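You operate a simulated robot arm through the tools that you are given. There is no shell and no other tool. Be economical: measure what you need, move in short steps, check, and stop when the job is done.

The job below is to be done with a simulated robot arm. You get a single attempt, and the scene is never put back.

JOB
Wind the small reel over on to the empty core from the peg stand.
Fine: the core goes on the orange spindle and stays there, the black arm swung over to it; green knob back at FREE; the core that ran empty goes on the peg stand.

The check looks at the end state, three seconds after you hand in, the way a careful person would. Anything else that was tipped, shoved, dropped, spilled or broken makes it a failure.

ROBOT AND FRAMES
A 7-joint arm with a two-finger parallel gripper, fixed in place. Base frame: the origin is at the foot of the arm, x ahead of it, y to its left, z up. Lengths are in m, angles in degrees, forces in N, time in s.
With the tool pointing down near the work surface it reaches from about 0.1 to 0.42 m from the base axis. Its first joint turns from -66.0 to 66.0 degrees. Payload 2.5 kg.
The tool frame sits at the grasp point between the pads (the TCP): z along the fingers, y along the line on which they close. The tips reach 0.023 m beyond it. The gripper opens to 0.094 m. The fingers are 0.038 m wide and 0.01 m thick; the gripper's body (0.054 by 0.096 m) begins 0.039 m behind the TCP.
Orientation is that of the tool frame in the base frame, as [roll, pitch, yaw] about the fixed x, y, z axes, in that order (R = Rz(yaw) Ry(pitch) Rx(roll)). With the fingers straight down and closing along the base's y, the tool's x points along the base's -x, its y along +y and its z along -z.

CONTROLS
- The arm moves only by the tool nudge_tool. Its arguments are lists of equal length, an entry for each row: "linear": the shift along the base's x, y, z in m, a list of three; "delta_rot": the turn, a rotation vector about the base's x, y, z in degrees, a list of three. In form: {"linear": [[tx, ty, tz], ...], "delta_rot": [[ax, ay, az], ...]}. A call has 1 to 12 rows; each row is the pose to reach, as a shift and turn from the pose commanded when the call began. "jaw" is the gripper command, from -1 (fully open) to 1 (shut), values between in proportion, set as the call begins (left out, the last holds). A row lasts 0.2 s, in which the tool goes at most 0.05 m and 8.6 degrees; a call with a longer step from one row to the next is refused whole, and so is a gripper value outside its range. A pose out of reach is approached as far as the arm can. The call stops where the force on the tool passes 70 N (or 10 N more than at its start, if that is more) or the arm is blocked; 0.2 s more then pass. The fingers move at their own pace (about 0.108 m/s each) and stop on an object; they squeeze with about 31 N. The grip force told is the motor's: it shows also when the fingers shut on nothing. Time passes only in rows, and 0.2 s behind the last, so rows that repeat a pose let the fingers close. It gives the time, the measured TCP pose, the force on the tool (base axes), the opening and the grip force at its end, in the units of the frame above (readings bear some noise), with the torque about the TCP (base axes, N m) and any sound that the robot's microphone picked up, and new pictures: "show" is both (left out), scene, wrist or none.
- Cameras (640 x 400 px; columns grow to the right, rows downward): "scene" is fixed at [0.1031, -0.3943, 0.5519]; the picture's right is [0.93, -0.36, 0.00], its down [-0.18, -0.46, -0.87] and it looks along [0.31, 0.81, -0.50] (base axes); focal length 343 px, centre (320, 200). "wrist" rides on the gripper at [0.086, 0.016, -0.074] in the tool frame; the picture's right is [-0.18, 0.98, 0.00], its down [-0.58, -0.11, -0.81] and it looks along [-0.79, -0.15, 0.59] (tool axes); focal length 243 px, centre (320, 200). There is no depth. A picture from a camera that has moved, and an enlarged one, comes with that camera's place and axes in the base frame and with its lens.
- zoom(camera, box): a new picture of the part [left, top, right, bottom] of that camera's present view, enlarged. No time passes.
- sign_off(): hands the job in; it is judged then, once.

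Go step by step. Nothing tells you positions but the pictures and the camera data: compare them with the known pose of the tool, close in by small moves and look again before you grip or let go. The budget is 120 turns and 200 pictures, counting those below and the enlarged ones. Unless the task says otherwise, let go and move clear before handing in, and close with one line.

The tools are called after "Emit:" as a command line: name --argument value ..., lists and objects as JSON in quotes. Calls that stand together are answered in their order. nudge_tool: Moves the arm, as the interface text tells. Its arguments: {"type":"object","properties":{"linear":{"type":"array","items":{"type":"array","items":{"type":"number"}}},"delta_rot":{"type":"array","items":{"type":"array","items":{"type":"number"}}},"jaw":{"type":"number"},"show":{"type":"string","enum":["both","scene","wrist","none"]}},"required":["linear","delta_rot"]} The other tools are called the same way: zoom (camera, box) takes an enlarged picture of a part of a camera's view; sign_off () hands the job in.

At the start:

```text
time_s: 0.0
tool_pos: [0.3867, 0.1111, 0.3594]
tcp_rot: [180.0, 0.0, 179.9]
ft_force: [-0.2, -0.2, 0.4]
torque: [0.02, 0.01, -0.04]
width: 0.0941
grasp_force: 0.0
```

scene: 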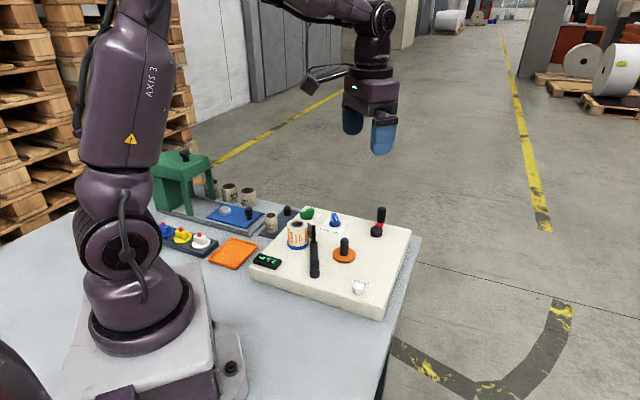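
wrist: 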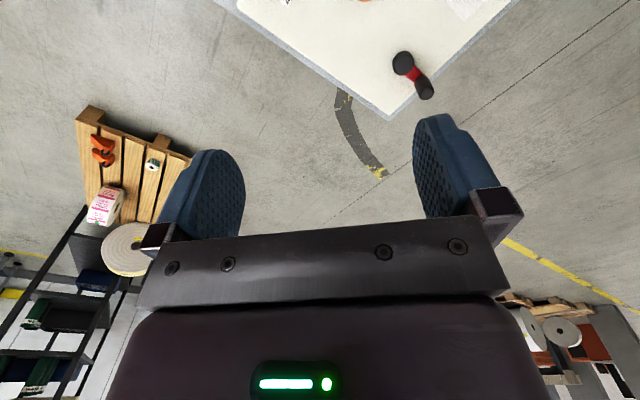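

I see a white winding panel with spindles, knobs and a crank, with a stand behind it. I'll zoom in to identify the parts.

Emit:
zoom --camera "scene" --box '[240, 190, 420, 310]'

Emit:
zoom --camera "scene" --box '[145, 145, 305, 275]'

```text
3.33 times, centred on (330, 250) of scene
camera zoom: at [0.1031, -0.3943, 0.5519], right [0.93, -0.36, 0.0], down [-0.18, -0.46, -0.87], along [0.31, 0.81, -0.5], focal length 1143 px, centre (287, 33)
```

zoom: 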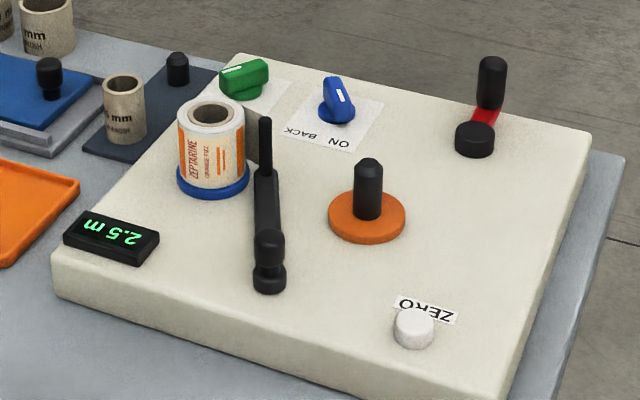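

```text
3.08 times, centred on (225, 210) of scene
camera zoom: at [0.1031, -0.3943, 0.5519], right [0.93, -0.36, 0.0], down [-0.18, -0.46, -0.87], along [0.31, 0.81, -0.5], focal length 1055 px, centre (612, 169)
```

zoom: 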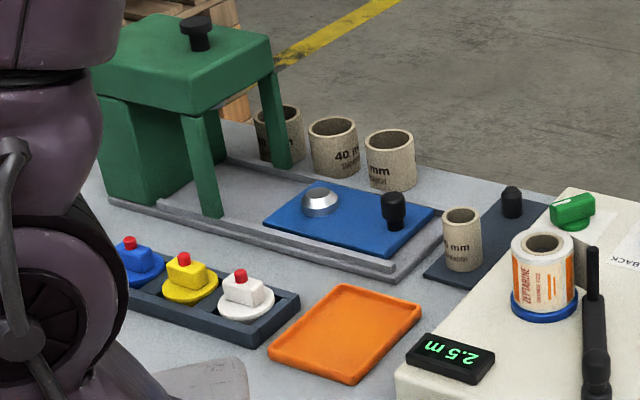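

The panel is roughly at x 0.25–0.45, y 0.1–0.3. I'll pull the tool back to get a closer wrist view of it.

Emit:
nudge_tool --linear '[[-0.04, 0, 0], [-0.08, 0, 0], [-0.12, 0, 0], [-0.16, 0, 0], [-0.18, 0.0, 0.0], [-0.18, 0, 0]]' --delta_rot '[[0, 0, 7], [0, 0, 14], [0, 0, 21], [0, 0, 28], [0, 0, 35], [0, 0, 40]]' --show "both"

```text
time_s: 1.4
tool_pos: [0.2061, 0.1105, 0.3575]
tcp_rot: [180.0, 0.0, -139.9]
ft_force: [0.5, 0.2, 0.0]
torque: [-0.04, -0.03, -0.02]
width: 0.0942
grasp_force: 0.0
camera wrist: at [0.1278, 0.0665, 0.4338], right [-0.49, 0.87, 0.0], down [0.51, 0.29, 0.81], along [0.7, 0.4, -0.59], focal length 243 px, centre (320, 200)
```

scene: 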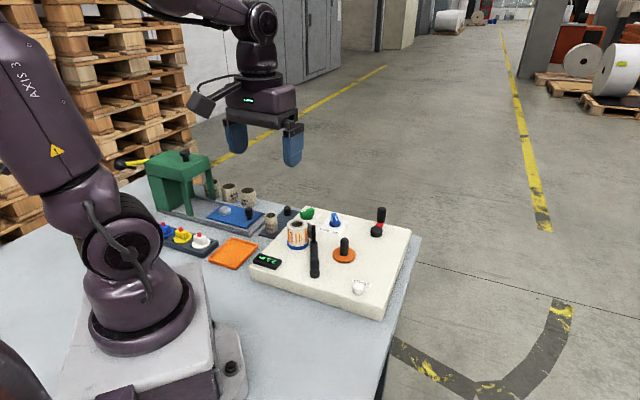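
wrist: 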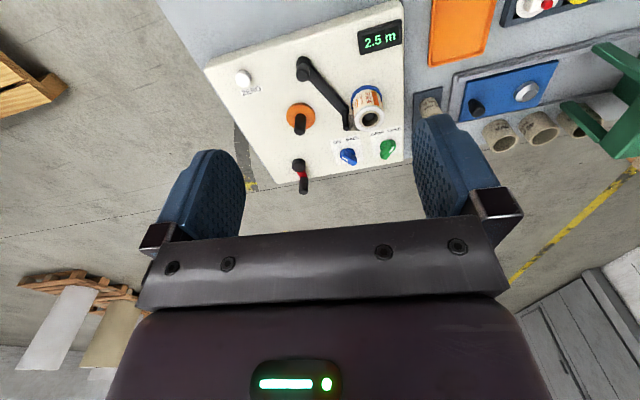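

Emit:
zoom --camera "wrist" --box '[280, 20, 440, 180]'

Emit:
zoom --camera "wrist" --box '[205, 50, 325, 200]'

Emit:
zoom --camera "scene" --box '[270, 195, 370, 265]'

```text
2.50 times, centred on (360, 100) of wrist
camera zoom: at [0.1278, 0.0665, 0.4338], right [-0.49, 0.87, 0.0], down [0.51, 0.29, 0.81], along [0.7, 0.4, -0.59], focal length 606 px, centre (220, 450)
```

zoom: 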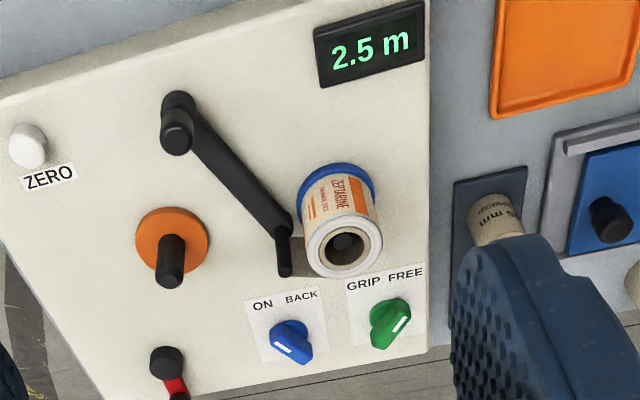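

```text
2.67 times, centred on (265, 125) of wrist
camera zoom: at [0.1278, 0.0665, 0.4338], right [-0.49, 0.87, 0.0], down [0.51, 0.29, 0.81], along [0.7, 0.4, -0.59], focal length 647 px, centre (467, 400)
```

zoom: 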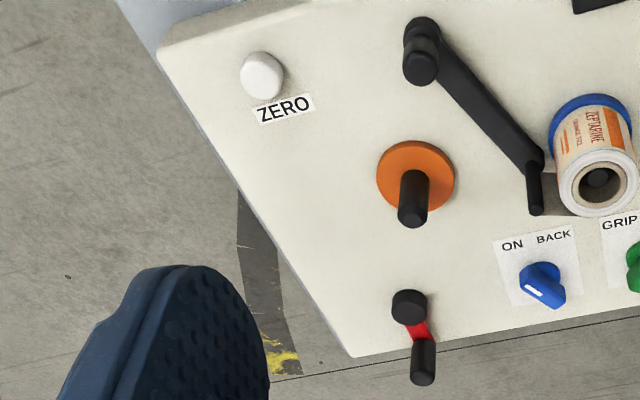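

```text
5.71 times, centred on (320, 230) of scene
camera zoom: at [0.1031, -0.3943, 0.5519], right [0.93, -0.36, 0.0], down [-0.18, -0.46, -0.87], along [0.31, 0.81, -0.5], focal length 1959 px, centre (320, 29)
```

zoom: 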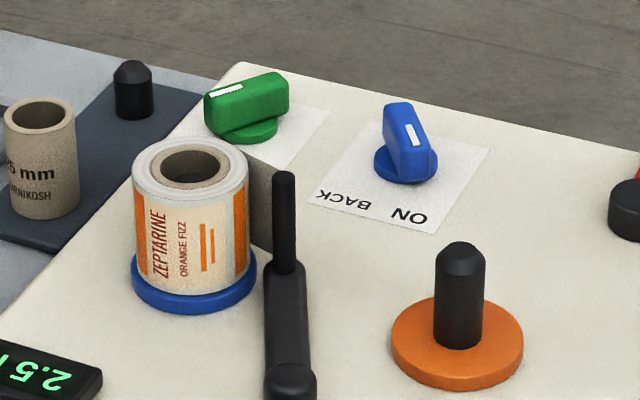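

Emit:
zoom --camera "scene" --box '[350, 195, 410, 245]'

Emit:
zoom --camera "wrist" --box '[320, 120, 410, 180]'

Emit:
zoom --camera "wrist" --box '[260, 140, 340, 200]'

Emit:
zoom --camera "scene" --box '[240, 195, 320, 255]'

```text
8.00 times, centred on (380, 220) of scene
camera zoom: at [0.1031, -0.3943, 0.5519], right [0.93, -0.36, 0.0], down [-0.18, -0.46, -0.87], along [0.31, 0.81, -0.5], focal length 2743 px, centre (-160, 40)
```

zoom: 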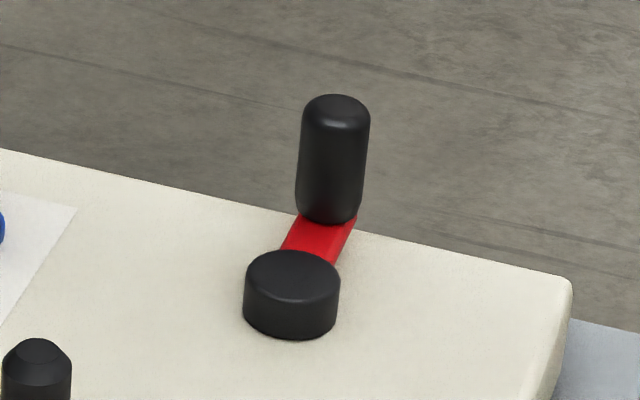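

```text
6.67 times, centred on (365, 150) of wrist
camera zoom: at [0.1278, 0.0665, 0.4338], right [-0.49, 0.87, 0.0], down [0.51, 0.29, 0.81], along [0.7, 0.4, -0.59], focal length 1618 px, centre (20, 533)
```

zoom: 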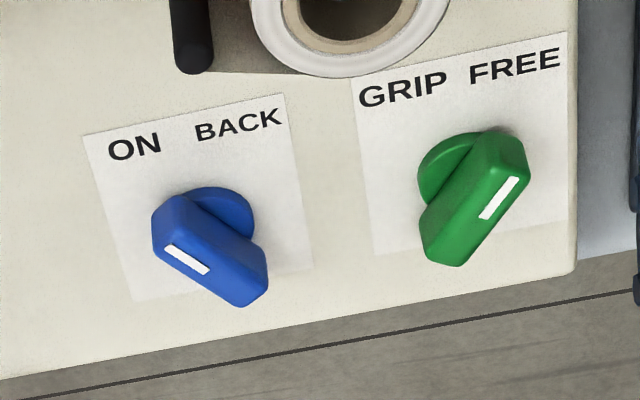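

```text
6.67 times, centred on (300, 170) of wrist
camera zoom: at [0.1278, 0.0665, 0.4338], right [-0.49, 0.87, 0.0], down [0.51, 0.29, 0.81], along [0.7, 0.4, -0.59], focal length 1618 px, centre (453, 400)
```

zoom: 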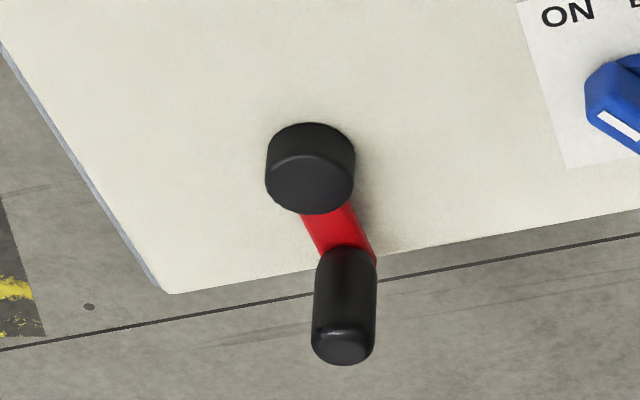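

```text
6.67 times, centred on (280, 225) of scene
camera zoom: at [0.1031, -0.3943, 0.5519], right [0.93, -0.36, 0.0], down [-0.18, -0.46, -0.87], along [0.31, 0.81, -0.5], focal length 2286 px, centre (587, 33)
```

zoom: 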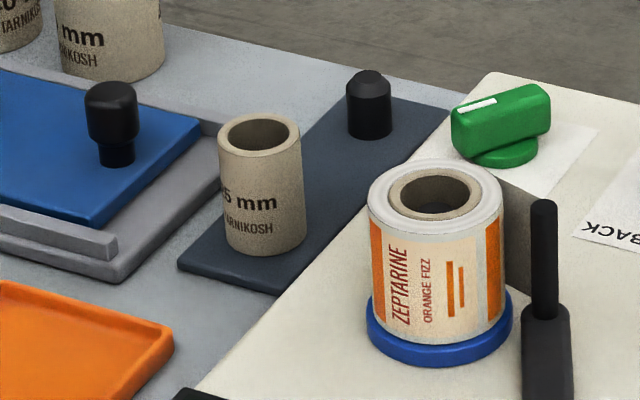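

The blue spindle holds the full reel, the black arm carries its leader, green is at FREE and blue at ON, and a red crank sits far out on the right. The 25 mm empty core is on the peg stand near (0.26, 0.38). I'll move towards it for a better view.

Emit:
nudge_tool --linear '[[-0.01, 0.04, -0.02], [-0.02, 0.08, -0.05], [-0.03, 0.12, -0.08], [-0.036, 0.14, -0.1], [-0.036, 0.14, -0.1]]' --delta_rot '[[0, 0, 5], [0, 0, 10], [0, 0, 16], [0, 0, 16], [0, 0, 16]]' --show "wrist"

```text
refused: row 2 steps farther than a row can; nothing moved
```

Emit:
nudge_tool --linear '[[-0.01, 0.035, -0.02], [-0.02, 0.07, -0.045], [-0.03, 0.105, -0.07], [-0.036, 0.14, -0.1], [-0.036, 0.14, -0.1]]' --delta_rot '[[0, 0, 5], [0, 0, 10], [0, 0, 16], [0, 0, 16], [0, 0, 16]]' --show "wrist"

```text
time_s: 2.6
tool_pos: [0.1691, 0.2532, 0.2597]
tcp_rot: [-180.0, 0.1, -123.9]
ft_force: [0.0, 0.6, 0.0]
torque: [0.01, -0.01, -0.04]
width: 0.0939
grasp_force: 0.1
camera wrist: at [0.1066, 0.1896, 0.3341], right [-0.71, 0.7, 0.0], down [0.41, 0.42, 0.81], along [0.57, 0.58, -0.59], focal length 243 px, centre (320, 200)
```

wrist: 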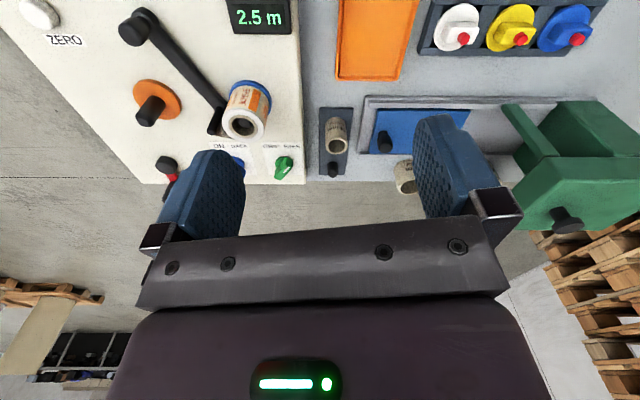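

Emit:
zoom --camera "wrist" --box '[300, 90, 380, 190]'

Emit:
zoom --camera "wrist" --box '[110, 0, 310, 200]'

```text
4.00 times, centred on (340, 140) of wrist
camera zoom: at [0.1066, 0.1896, 0.3341], right [-0.71, 0.7, 0.0], down [0.41, 0.42, 0.81], along [0.57, 0.58, -0.59], focal length 970 px, centre (240, 440)
```

zoom: 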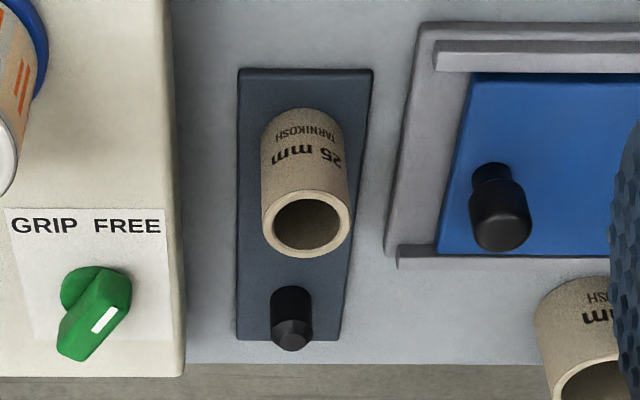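

```text
2.00 times, centred on (210, 100) of wrist
camera zoom: at [0.1066, 0.1896, 0.3341], right [-0.71, 0.7, 0.0], down [0.41, 0.42, 0.81], along [0.57, 0.58, -0.59], focal length 485 px, centre (540, 400)
```

zoom: 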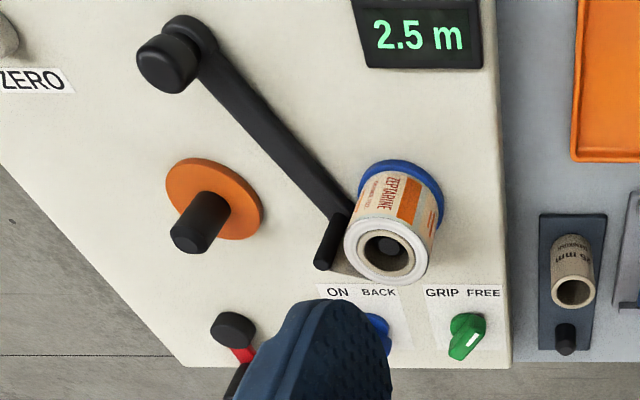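

Core stands at about (0.258, 0.378), top at z≈0.058. I'll tilt the tool 30° outward and hover above it with the jaws partly open.

Emit:
nudge_tool --linear '[[0.0, 0.0, 0], [0.0, 0.0, 0], [0.02, 0.03, 0], [0.045, 0.065, -0.02], [0.065, 0.095, -0.05], [0.0865, 0.127, -0.08], [0.0865, 0.127, -0.115], [0.0865, 0.127, -0.115]]' --delta_rot '[[6.2, -4.2, 0], [12.4, -8.4, 0], [18.7, -12.5, 0], [24.9, -16.7, 0], [24.9, -16.7, 0], [24.9, -16.7, 0], [24.9, -16.7, 0], [24.9, -16.7, 0]]' --jaw -0.15

```text
time_s: 4.4
tool_pos: [0.2565, 0.3754, 0.1419]
tcp_rot: [-180.0, 30.0, -123.9]
ft_force: [-0.7, -0.5, -0.3]
torque: [-0.02, 0.0, 0.03]
width: 0.0542
grasp_force: 0.0
camera wrist: at [0.1797, 0.2917, 0.1646], right [-0.73, 0.68, 0.09], down [0.15, 0.02, 0.99], along [0.67, 0.73, -0.12], focal length 243 px, centre (320, 200)
```

scene: 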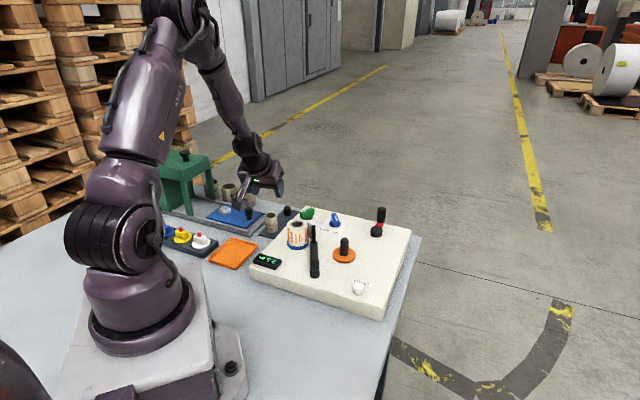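
wrist: 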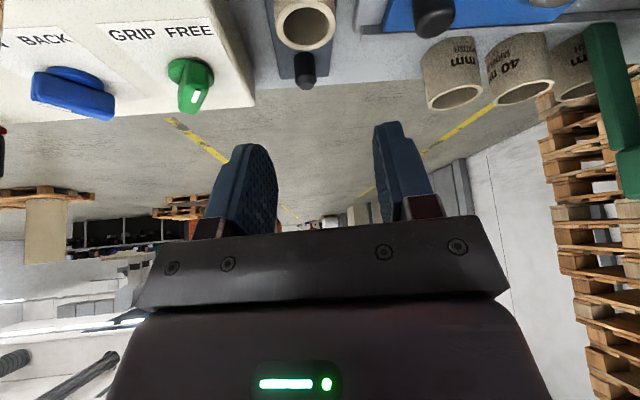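

Well aligned over the core. I'll descend and close on it.

Emit:
nudge_tool --linear '[[0.001, 0, -0.03], [0.001, 0, -0.06], [0.001, 0, -0.08], [0.001, 0, -0.092], [0.001, 0, -0.092]]' --delta_rot '[[0, 0, 0], [0, 0, 0], [0, 0, 0], [0, 0, 0], [0, 0, 0]]'

```text
time_s: 5.6
tool_pos: [0.2567, 0.3788, 0.0527]
tcp_rot: [179.9, 30.0, -124.0]
ft_force: [0.3, 0.2, -1.0]
torque: [0.02, 0.04, 0.02]
width: 0.0539
grasp_force: 0.0
camera wrist: at [0.1792, 0.2938, 0.0743], right [-0.73, 0.68, 0.09], down [0.15, 0.02, 0.99], along [0.67, 0.73, -0.12], focal length 243 px, centre (320, 200)
```

scene: 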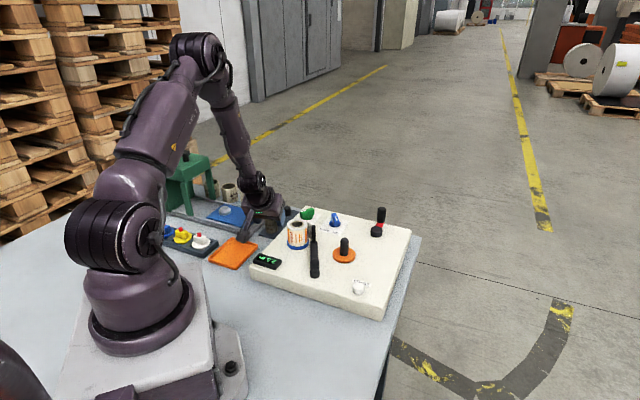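
wrist: 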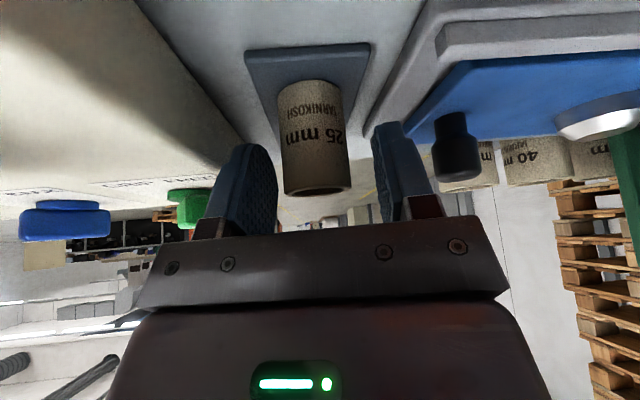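

Emit:
nudge_tool --linear '[[0, 0, 0], [0, 0, 0], [0, 0, 0]]' --delta_rot '[[0, 0, 0], [0, 0, 0], [0, 0, 0]]' --jaw 1 --show "wrist"

Emit:
nudge_tool --linear '[[0, 0, 0.015], [0, 0, 0.03], [0, 0, 0.06], [0, 0, 0.09], [0, 0, 0.11]]' --delta_rot '[[0, 0, 0], [0, 0, 0], [0, 0, 0], [0, 0, 0], [0, 0, 0]]'

```text
time_s: 6.4
tool_pos: [0.2567, 0.3775, 0.0522]
tcp_rot: [180.0, 30.1, -124.0]
ft_force: [-1.2, -0.6, -0.4]
torque: [-0.01, 0.01, 0.03]
width: 0.0314
grasp_force: 30.5
camera wrist: at [0.1792, 0.2938, 0.0745], right [-0.73, 0.68, 0.09], down [0.15, 0.02, 0.99], along [0.67, 0.73, -0.12], focal length 243 px, centre (320, 200)
```

wrist: 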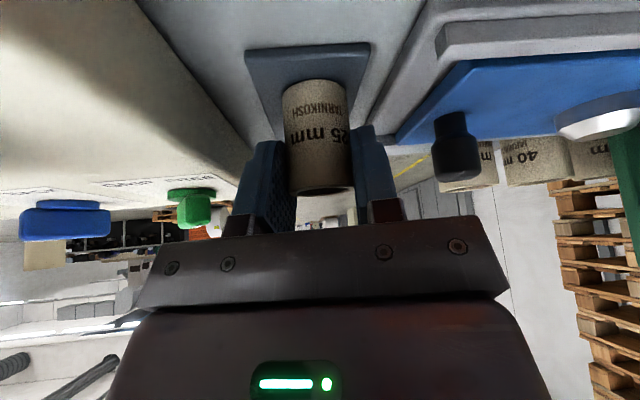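

```text
time_s: 7.6
tool_pos: [0.2566, 0.3783, 0.1638]
tcp_rot: [180.0, 29.9, -124.0]
ft_force: [1.1, -0.7, -0.1]
torque: [0.03, 0.01, -0.01]
width: 0.0315
grasp_force: 30.8
camera wrist: at [0.1797, 0.2927, 0.1857], right [-0.73, 0.68, 0.09], down [0.15, 0.02, 0.99], along [0.67, 0.73, -0.12], focal length 243 px, centre (320, 200)
```

scene: 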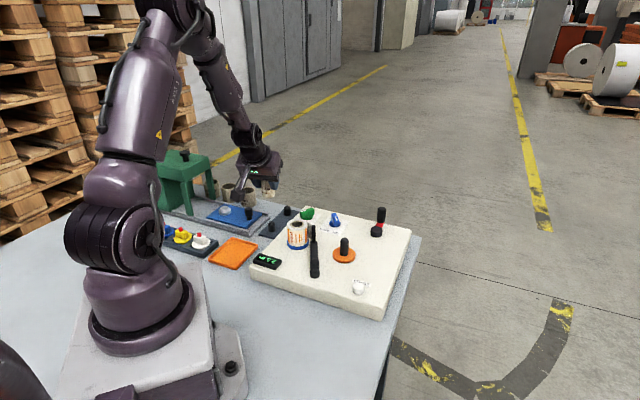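
wrist: 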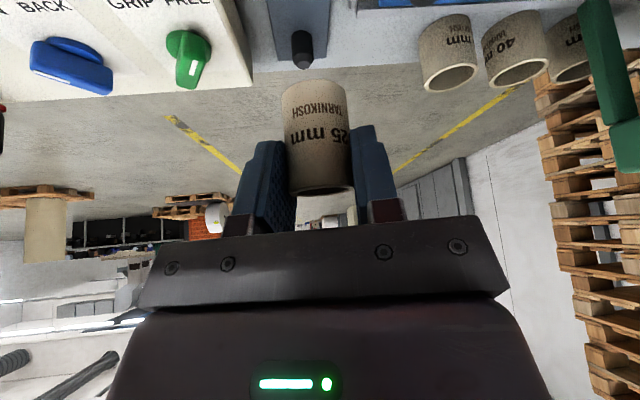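

The core is lifted and stays vertical in the grip. I'll keep this orientation, go up over the reel, and hover over the orange spindle near (0.377, 0.168).

Emit:
nudge_tool --linear '[[0, 0, 0.03], [0.01, -0.02, 0.05], [0.03, -0.055, 0.05], [0.05, -0.09, 0.05], [0.07, -0.125, 0.05], [0.09, -0.16, 0.05], [0.11, -0.19, 0.05], [0.12, -0.21, 0.03], [0.12, -0.21, 0.02], [0.12, -0.21, 0.02]]' --delta_rot '[[0, 0, 0], [0, 0, 0], [0, 0, 0], [0, 0, 0], [0, 0, 0], [0, 0, 0], [0, 0, 0], [0, 0, 0], [0, 0, 0], [0, 0, 0]]'

```text
time_s: 9.8
tool_pos: [0.378, 0.1673, 0.181]
tcp_rot: [179.9, 30.0, -123.9]
ft_force: [0.1, -0.6, -0.6]
torque: [-0.01, -0.01, -0.01]
width: 0.0314
grasp_force: 30.7
camera wrist: at [0.3005, 0.0828, 0.2035], right [-0.73, 0.68, 0.09], down [0.15, 0.02, 0.99], along [0.67, 0.73, -0.12], focal length 243 px, centre (320, 200)
```

scene: 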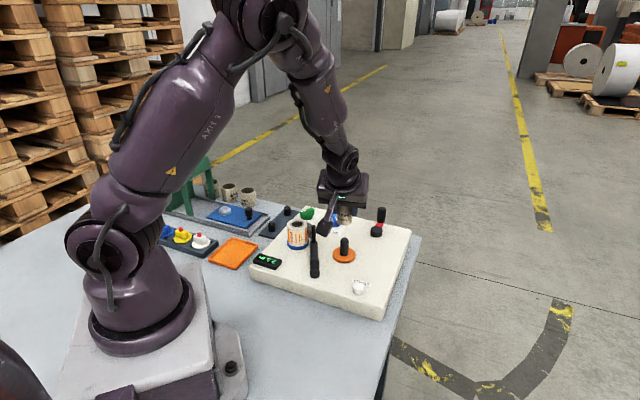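
wrist: 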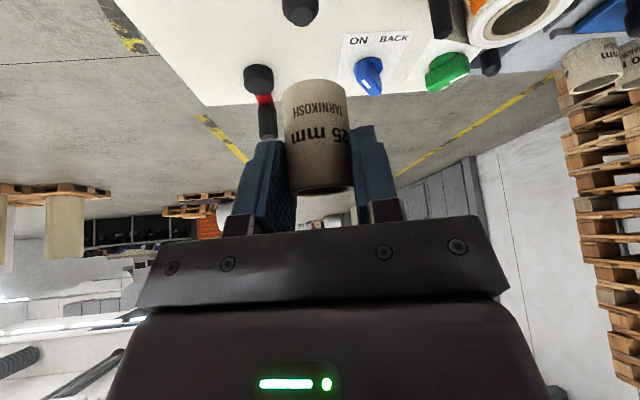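

Emit:
zoom --camera "wrist" --box '[260, 0, 380, 200]'

Emit:
zoom --camera "scene" --box '[310, 190, 380, 270]'

```text
2.00 times, centred on (320, 100) of wrist
camera zoom: at [0.3005, 0.0828, 0.2035], right [-0.73, 0.68, 0.09], down [0.15, 0.02, 0.99], along [0.67, 0.73, -0.12], focal length 485 px, centre (320, 400)
```

zoom: 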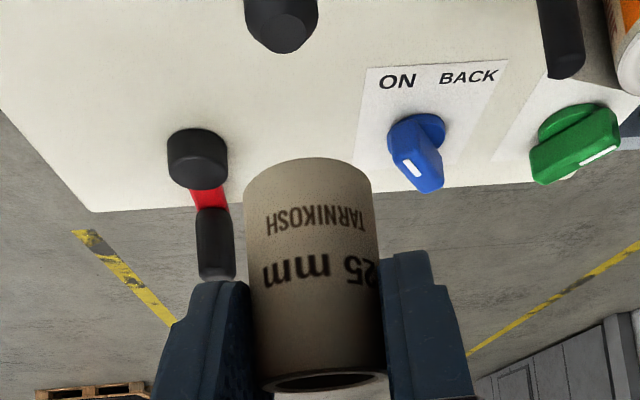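

```text
5.00 times, centred on (345, 230) of scene
camera zoom: at [0.1031, -0.3943, 0.5519], right [0.93, -0.36, 0.0], down [-0.18, -0.46, -0.87], along [0.31, 0.81, -0.5], focal length 1714 px, centre (195, 50)
```

zoom: 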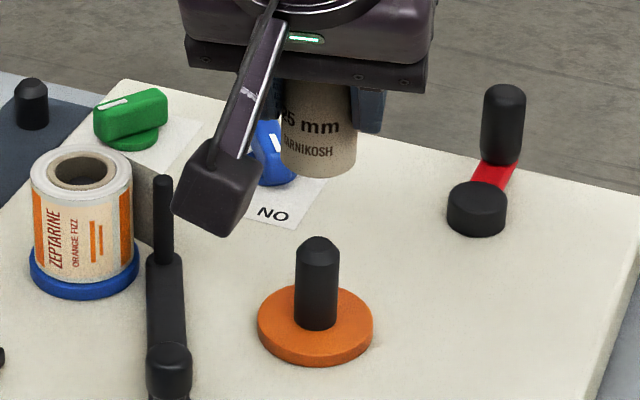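

Emit:
nudge_tool --linear '[[0, 0, -0.02], [0, 0, -0.033], [0, 0, -0.033]]' --delta_rot '[[0, 0, 0], [0, 0, 0], [0, 0, 0]]' --show "wrist"

Emit:
zoom --camera "scene" --box '[320, 190, 370, 270]'

Emit:
zoom --camera "wrist" --box '[260, 0, 380, 200]'

```text
time_s: 10.6
tool_pos: [0.3777, 0.1691, 0.148]
tcp_rot: [179.8, 29.9, -124.0]
ft_force: [0.2, -0.5, -0.4]
torque: [0.0, 0.01, 0.02]
width: 0.0316
grasp_force: 30.8
camera wrist: at [0.3004, 0.0839, 0.1701], right [-0.73, 0.68, 0.09], down [0.15, 0.02, 0.99], along [0.67, 0.73, -0.12], focal length 243 px, centre (320, 200)
```

wrist: 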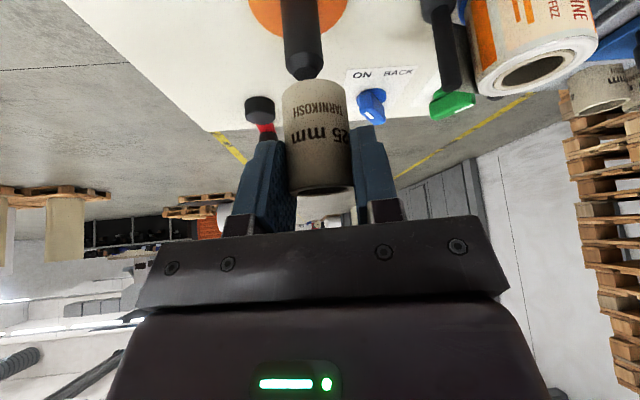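

```text
5.00 times, centred on (345, 230) of scene
camera zoom: at [0.1031, -0.3943, 0.5519], right [0.93, -0.36, 0.0], down [-0.18, -0.46, -0.87], along [0.31, 0.81, -0.5], focal length 1714 px, centre (195, 50)
```

zoom: 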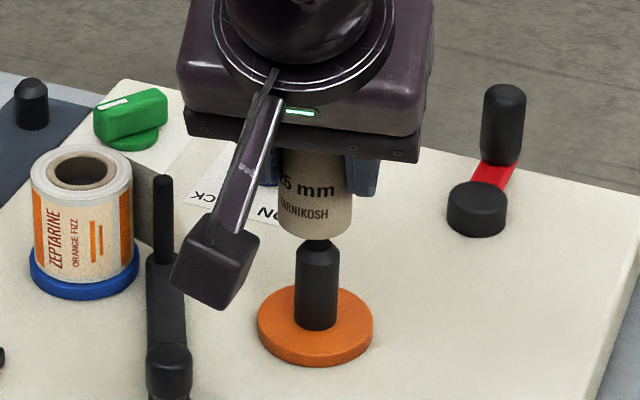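

```text
2.00 times, centred on (320, 100) of wrist
camera zoom: at [0.3004, 0.0839, 0.1701], right [-0.73, 0.68, 0.09], down [0.15, 0.02, 0.99], along [0.67, 0.73, -0.12], focal length 485 px, centre (320, 400)
```

zoom: 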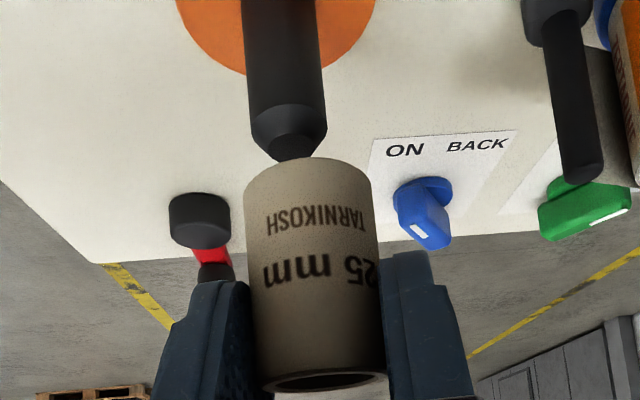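

Core is about 2–3 mm off the peg axis. I'll correct and lower it onto the peg carefully.

Emit:
nudge_tool --linear '[[0.0013, -0.0023, 0], [0.0013, -0.0023, -0.01], [0.0013, -0.0023, -0.02], [0.0013, -0.0023, -0.02]]' --delta_rot '[[0, 0, 0], [0, 0, 0], [0, 0, 0], [0, 0, 0]]' --show "wrist"

Emit:
zoom --camera "scene" --box '[320, 190, 370, 270]'

```text
time_s: 11.6
tool_pos: [0.3782, 0.1671, 0.1289]
tcp_rot: [179.8, 30.0, -123.9]
ft_force: [0.2, 0.1, 0.4]
torque: [-0.01, -0.04, 0.0]
width: 0.0312
grasp_force: 30.4
camera wrist: at [0.3014, 0.0819, 0.151], right [-0.73, 0.68, 0.09], down [0.15, 0.02, 0.99], along [0.67, 0.73, -0.12], focal length 243 px, centre (320, 200)
```

wrist: 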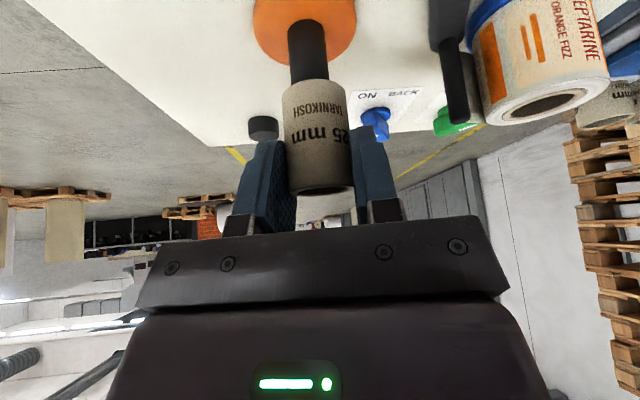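

```text
5.00 times, centred on (345, 230) of scene
camera zoom: at [0.1031, -0.3943, 0.5519], right [0.93, -0.36, 0.0], down [-0.18, -0.46, -0.87], along [0.31, 0.81, -0.5], focal length 1714 px, centre (195, 50)
```

zoom: 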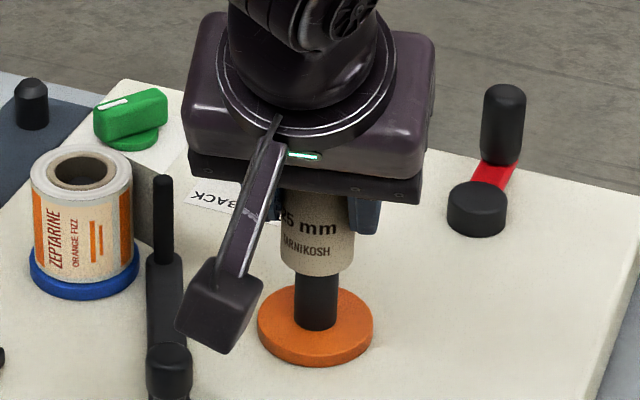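

Emit:
nudge_tool --linear '[[0, 0, -0.01], [0, 0, -0.02], [0, 0, -0.027], [0, 0, -0.027]]' --delta_rot '[[0, 0, 0], [0, 0, 0], [0, 0, 0], [0, 0, 0]]' --show "none"

Emit:
zoom --camera "scene" --box '[320, 190, 370, 270]'

Emit:
zoom --camera "wrist" --box '[220, 0, 420, 200]'

```text
time_s: 12.6
tool_pos: [0.379, 0.1661, 0.1025]
tcp_rot: [179.9, 30.0, -124.0]
ft_force: [0.6, 0.4, -0.5]
torque: [0.04, -0.04, 0.01]
width: 0.0314
grasp_force: 30.5
```

```text
5.00 times, centred on (345, 230) of scene
camera zoom: at [0.1031, -0.3943, 0.5519], right [0.93, -0.36, 0.0], down [-0.18, -0.46, -0.87], along [0.31, 0.81, -0.5], focal length 1714 px, centre (195, 50)
```

zoom: 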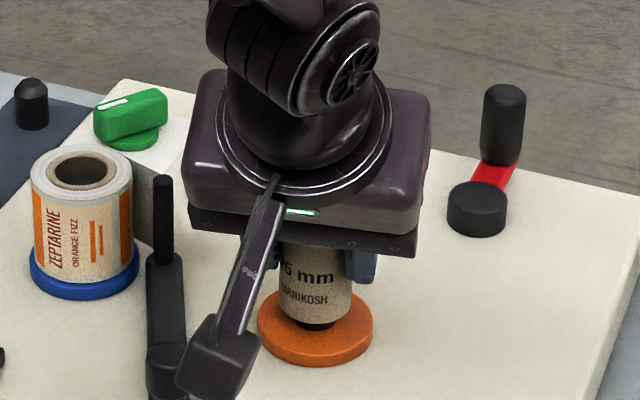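

```text
2.00 times, centred on (320, 100) of wrist
camera zoom: at [0.3012, 0.0816, 0.1243], right [-0.73, 0.68, 0.09], down [0.15, 0.02, 0.99], along [0.67, 0.73, -0.12], focal length 485 px, centre (320, 400)
```

zoom: 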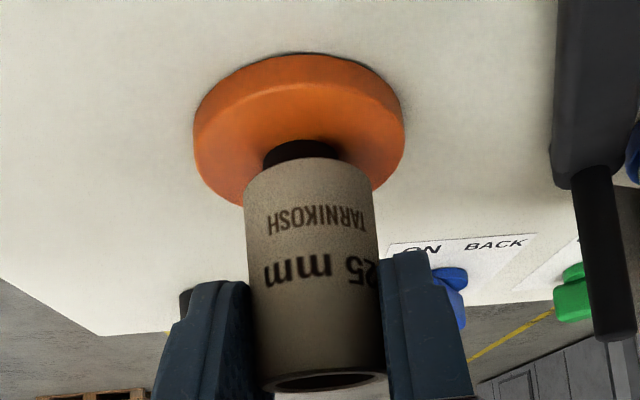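

Emit:
nudge_tool --linear '[[0, 0, -0.003], [0, 0, -0.005], [0, 0, -0.005]]' --delta_rot '[[0, 0, 0], [0, 0, 0], [0, 0, 0]]' --show "none"

Emit:
zoom --camera "wrist" --box '[220, 0, 420, 200]'

```text
time_s: 13.4
tool_pos: [0.3774, 0.1659, 0.0969]
tcp_rot: [179.9, 30.1, -123.9]
ft_force: [0.6, 0.2, 0.8]
torque: [-0.01, -0.01, 0.0]
width: 0.0312
grasp_force: 30.5
```

```text
2.00 times, centred on (320, 100) of wrist
camera zoom: at [0.3005, 0.0815, 0.1193], right [-0.73, 0.68, 0.09], down [0.15, 0.02, 0.99], along [0.67, 0.73, -0.12], focal length 485 px, centre (320, 400)
```

zoom: 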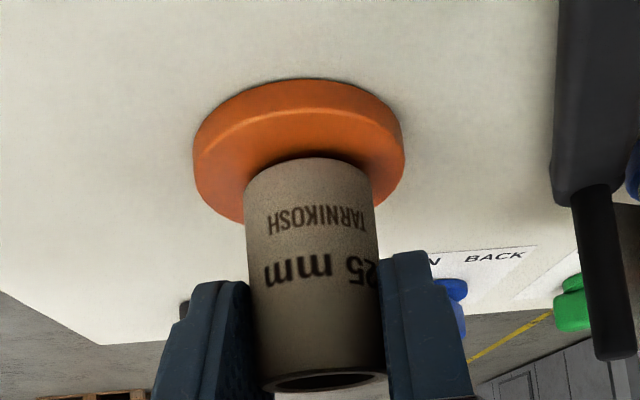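

Emit:
nudge_tool --linear '[[0, 0, -0.001], [0, 0, -0.0015], [0, 0, -0.0015]]' --delta_rot '[[0, 0, 0], [0, 0, 0], [0, 0, 0]]' --show "none"

Emit:
nudge_tool --linear '[[0, 0, -0.0005], [0, 0, -0.001], [0, 0, -0.001]]' --delta_rot '[[0, 0, 0], [0, 0, 0], [0, 0, 0]]' --show "none"

Emit:
zoom --camera "wrist" --box '[220, 0, 420, 200]'

```text
time_s: 14.2
tool_pos: [0.3787, 0.1655, 0.0957]
tcp_rot: [179.9, 30.0, -124.1]
ft_force: [0.8, 0.2, -0.2]
torque: [-0.01, 0.03, 0.01]
width: 0.0312
grasp_force: 31.0
```

```text
time_s: 15.0
tool_pos: [0.379, 0.1671, 0.0945]
tcp_rot: [179.9, 30.0, -124.1]
ft_force: [-2.1, 0.0, 1.8]
torque: [0.0, -0.02, 0.02]
width: 0.0312
grasp_force: 30.6
```

```text
2.00 times, centred on (320, 100) of wrist
camera zoom: at [0.3017, 0.0819, 0.1165], right [-0.73, 0.68, 0.09], down [0.15, 0.02, 0.99], along [0.67, 0.73, -0.12], focal length 485 px, centre (320, 400)
```

zoom: 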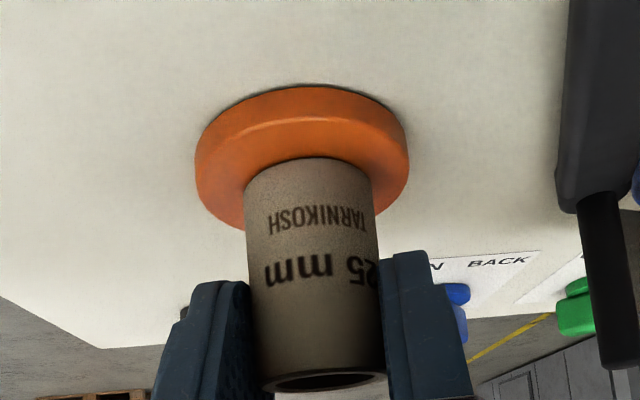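

Emit:
nudge_tool --linear '[[0, 0, -0.001], [0, 0, -0.001]]' --delta_rot '[[0, 0, 0], [0, 0, 0]]' --show "none"

Emit:
nudge_tool --linear '[[0, 0, -0.001], [0, 0, -0.001]]' --delta_rot '[[0, 0, 0], [0, 0, 0]]' --show "none"

```text
time_s: 15.6
tool_pos: [0.3794, 0.1664, 0.0932]
tcp_rot: [-180.0, 30.1, -123.9]
ft_force: [-8.0, -6.3, 24.0]
torque: [-0.11, 0.2, 0.01]
width: 0.0312
grasp_force: 30.5
```

```text
time_s: 16.2
tool_pos: [0.3795, 0.1668, 0.094]
tcp_rot: [180.0, 30.2, -123.9]
ft_force: [-8.8, -3.1, 31.8]
torque: [0.2, 0.12, 0.03]
width: 0.0312
grasp_force: 30.9
```

The core is seated. Releasing and rising.

Emit:
nudge_tool --linear '[[0, 0, 0.001], [0, 0, 0.001], [0, 0, 0.001]]' --delta_rot '[[0, 0, 0], [0, 0, 0], [0, 0, 0]]' --jaw -0.1 --show "none"

Emit:
nudge_tool --linear '[[0, 0, 0.02], [0, 0, 0.05], [0, 0, 0.09], [0, 0, 0.12], [0, 0, 0.12]]' --delta_rot '[[0, 0, 0], [0, 0, 0], [0, 0, 0], [0, 0, 0], [0, 0, 0]]'

Emit:
zoom --camera "scene" --box '[270, 190, 390, 290]'

```text
time_s: 17.0
tool_pos: [0.3781, 0.1659, 0.0944]
tcp_rot: [179.9, 29.9, -124.0]
ft_force: [-0.1, -0.3, 0.2]
torque: [0.01, 0.03, -0.02]
width: 0.0517
grasp_force: 0.1
```

```text
time_s: 18.2
tool_pos: [0.3774, 0.1641, 0.2119]
tcp_rot: [179.9, 30.1, -124.0]
ft_force: [0.2, 0.7, -0.4]
torque: [0.0, 0.01, 0.01]
width: 0.0518
grasp_force: 0.1
camera wrist: at [0.3002, 0.08, 0.2345], right [-0.73, 0.68, 0.09], down [0.15, 0.02, 0.99], along [0.67, 0.73, -0.12], focal length 243 px, centre (320, 200)
```

scene: 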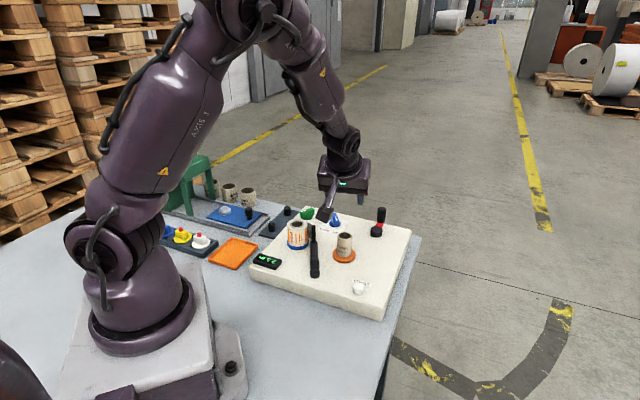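
wrist: 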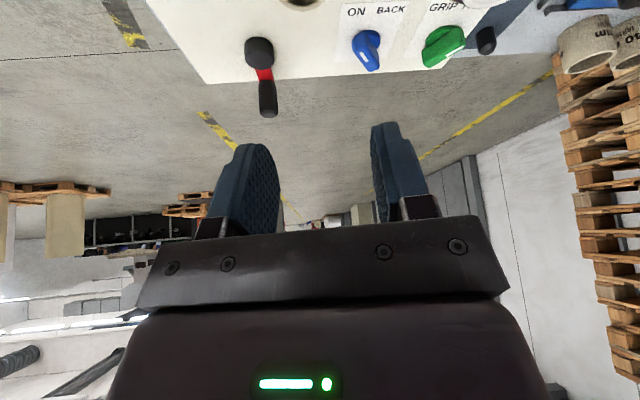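

```text
4.00 times, centred on (330, 240) of scene
camera zoom: at [0.1031, -0.3943, 0.5519], right [0.93, -0.36, 0.0], down [-0.18, -0.46, -0.87], along [0.31, 0.81, -0.5], focal length 1371 px, centre (280, 40)
```

zoom: 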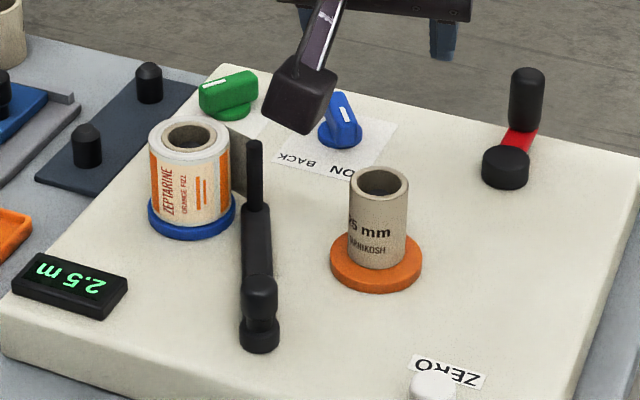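

The core sits on the orange spindle. Next I'll swing the black arm: go vertical with fingers closed and move to the reel side of the beam, aligned along it.

Emit:
nudge_tool --linear '[[0, 0, 0], [-0.02, 0.005, 0], [-0.05, 0.01, 0], [-0.08, 0.015, 0], [-0.1, 0.02, 0], [-0.1, 0.02, 0]]' --delta_rot '[[-6.2, 4.2, 0], [-12.4, 8.4, 0], [-18.7, 12.5, 0], [-24.9, 16.7, 0], [-24.9, 16.7, 0], [-24.9, 16.7, 0]]' --jaw 1 --show "none"

Emit:
nudge_tool --linear '[[0, 0, 0], [0, 0, -0.02], [0, 0, -0.04], [0, 0, -0.05], [0, 0, -0.05]]' --delta_rot '[[0, 0, 7.5], [0, 0, 15], [0, 0, 15], [0, 0, 15], [0, 0, 15]]'

Emit:
zoom --camera "scene" --box '[260, 190, 380, 290]'

```text
time_s: 19.6
tool_pos: [0.2772, 0.1871, 0.2135]
tcp_rot: [180.0, -0.1, -124.0]
ft_force: [0.3, 0.3, 0.0]
torque: [-0.03, -0.02, -0.02]
width: 0.0
grasp_force: 31.3
```

```text
time_s: 20.8
tool_pos: [0.2788, 0.1868, 0.1619]
tcp_rot: [180.0, -0.1, -108.9]
ft_force: [-0.5, -0.5, -0.1]
torque: [0.01, 0.01, -0.01]
width: 0.0
grasp_force: 30.7
camera wrist: at [0.2341, 0.1098, 0.2381], right [-0.87, 0.49, 0.0], down [0.29, 0.51, 0.81], along [0.4, 0.7, -0.59], focal length 243 px, centre (320, 200)
```

scene: 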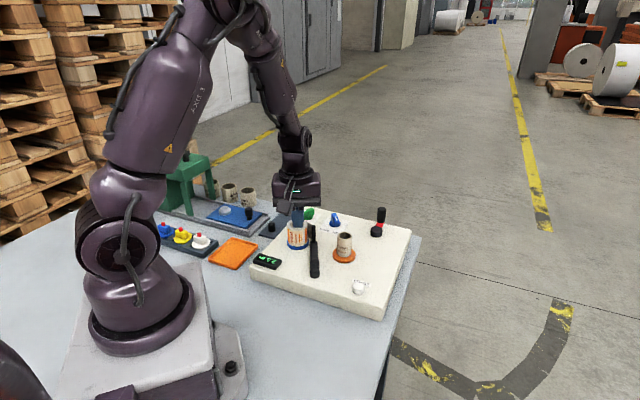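
wrist: 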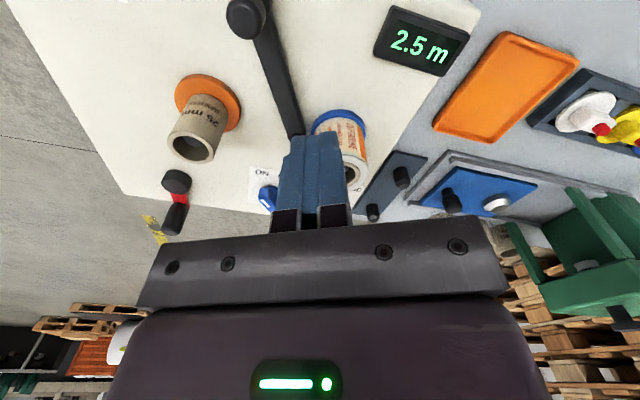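

```text
4.00 times, centred on (320, 240) of scene
camera zoom: at [0.1031, -0.3943, 0.5519], right [0.93, -0.36, 0.0], down [-0.18, -0.46, -0.87], along [0.31, 0.81, -0.5], focal length 1371 px, centre (320, 40)
```

zoom: 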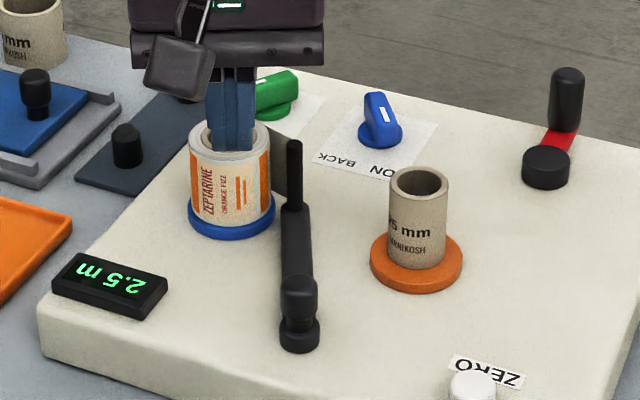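

Finger pair is on the reel side of the beam with about 9 mm gap. Descending.

Emit:
nudge_tool --linear '[[0, -0.002, -0.04], [0, -0.002, -0.065], [0, -0.002, -0.083], [0, -0.002, -0.083]]' --delta_rot '[[0, 0, 0], [0, 0, 0], [0, 0, 0], [0, 0, 0]]' --show "wrist"

Emit:
zoom --camera "scene" --box '[260, 190, 380, 290]'

```text
time_s: 21.8
tool_pos: [0.2793, 0.1846, 0.0796]
tcp_rot: [180.0, 0.0, -108.9]
ft_force: [0.7, -0.3, 1.5]
torque: [-0.01, -0.01, 0.01]
width: 0.0002
grasp_force: 30.9
camera wrist: at [0.234, 0.1075, 0.155], right [-0.87, 0.49, 0.0], down [0.29, 0.51, 0.81], along [0.4, 0.7, -0.59], focal length 243 px, centre (320, 200)
```

wrist: 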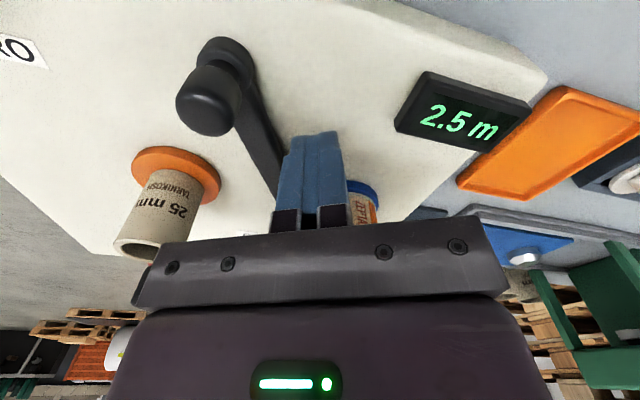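

```text
4.00 times, centred on (320, 240) of scene
camera zoom: at [0.1031, -0.3943, 0.5519], right [0.93, -0.36, 0.0], down [-0.18, -0.46, -0.87], along [0.31, 0.81, -0.5], focal length 1371 px, centre (320, 40)
```

zoom: 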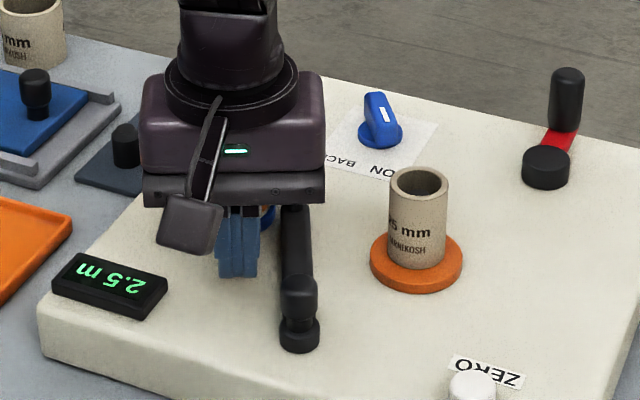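

Now swing the arm along its arc, part-way first.

Emit:
nudge_tool --linear '[[0.0068, -0.0014, 0], [0.0152, -0.0017, 0], [0.0232, -0.0032, 0], [0.03, -0.0054, 0]]' --delta_rot '[[0, 0, 0], [0, 0, -8], [0, 0, -16], [0, 0, -23]]'

Emit:
zoom --camera "scene" --box '[260, 190, 380, 290]'

```text
time_s: 22.8
tool_pos: [0.3095, 0.1793, 0.0802]
tcp_rot: [180.0, 0.0, -132.0]
ft_force: [-0.4, -0.8, 0.5]
torque: [0.03, 0.04, -0.01]
width: 0.0002
grasp_force: 31.2
camera wrist: at [0.2375, 0.1257, 0.1559], right [-0.61, 0.8, 0.0], down [0.47, 0.36, 0.81], along [0.64, 0.49, -0.59], focal length 243 px, centre (320, 200)
```

scene: 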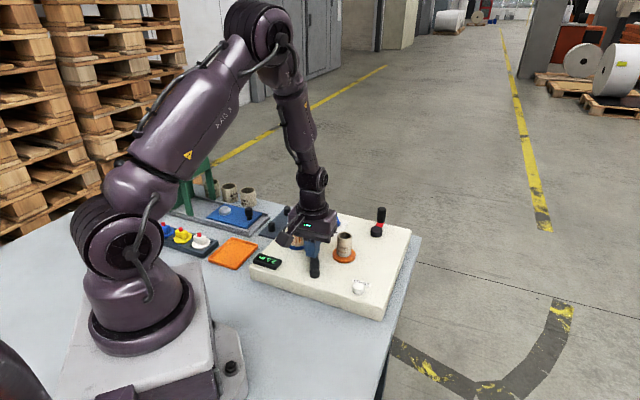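
wrist: 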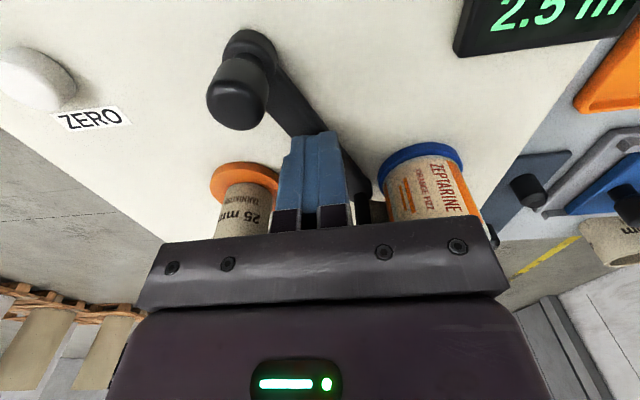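

```text
4.00 times, centred on (320, 240) of scene
camera zoom: at [0.1031, -0.3943, 0.5519], right [0.93, -0.36, 0.0], down [-0.18, -0.46, -0.87], along [0.31, 0.81, -0.5], focal length 1371 px, centre (320, 40)
```

zoom: 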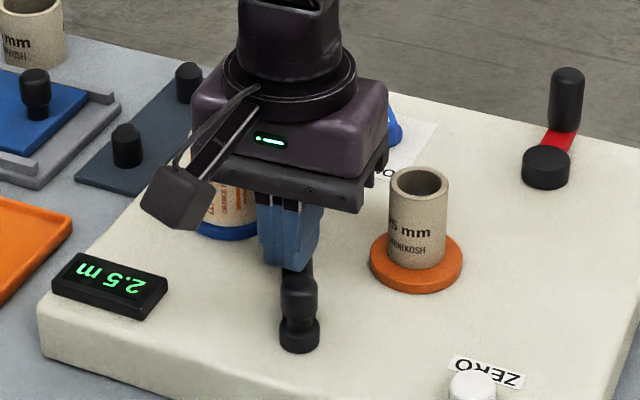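

The fingers passed above the beam without moving it; the beam is lower than I estimated. I'll go back and descend further, feeling for the panel.

Emit:
nudge_tool --linear '[[-0.0068, 0.0022, 0], [-0.0148, 0.0037, 0], [-0.0232, 0.004, 0], [-0.03, 0.0054, 0], [-0.03, 0.0054, -0.005]]' --delta_rot '[[0, 0, 7], [0, 0, 15], [0, 0, 23], [0, 0, 23], [0, 0, 23]]' --show "none"

Emit:
nudge_tool --linear '[[0, 0, -0.002], [0, 0, -0.003], [0, 0, -0.003]]' --delta_rot '[[0, 0, 0], [0, 0, 0], [0, 0, 0]]' --show "none"

Emit:
zoom --camera "scene" --box '[280, 210, 340, 280]'

```text
time_s: 24.0
tool_pos: [0.2787, 0.1857, 0.0761]
tcp_rot: [-180.0, 0.0, -109.0]
ft_force: [-0.5, -0.8, 0.3]
torque: [-0.01, 0.01, -0.02]
width: 0.0002
grasp_force: 31.1
```

```text
time_s: 24.8
tool_pos: [0.278, 0.1841, 0.0736]
tcp_rot: [180.0, 0.0, -109.0]
ft_force: [0.0, 0.6, -0.6]
torque: [0.01, 0.03, -0.01]
width: 0.0003
grasp_force: 31.1
```

```text
5.71 times, centred on (310, 245) of scene
camera zoom: at [0.1031, -0.3943, 0.5519], right [0.93, -0.36, 0.0], down [-0.18, -0.46, -0.87], along [0.31, 0.81, -0.5], focal length 1959 px, centre (377, -57)
```

zoom: 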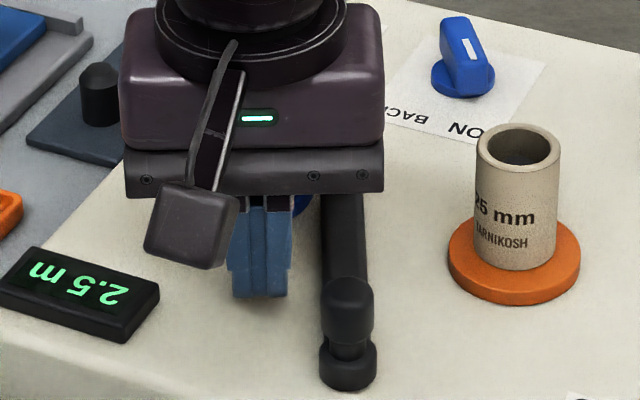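

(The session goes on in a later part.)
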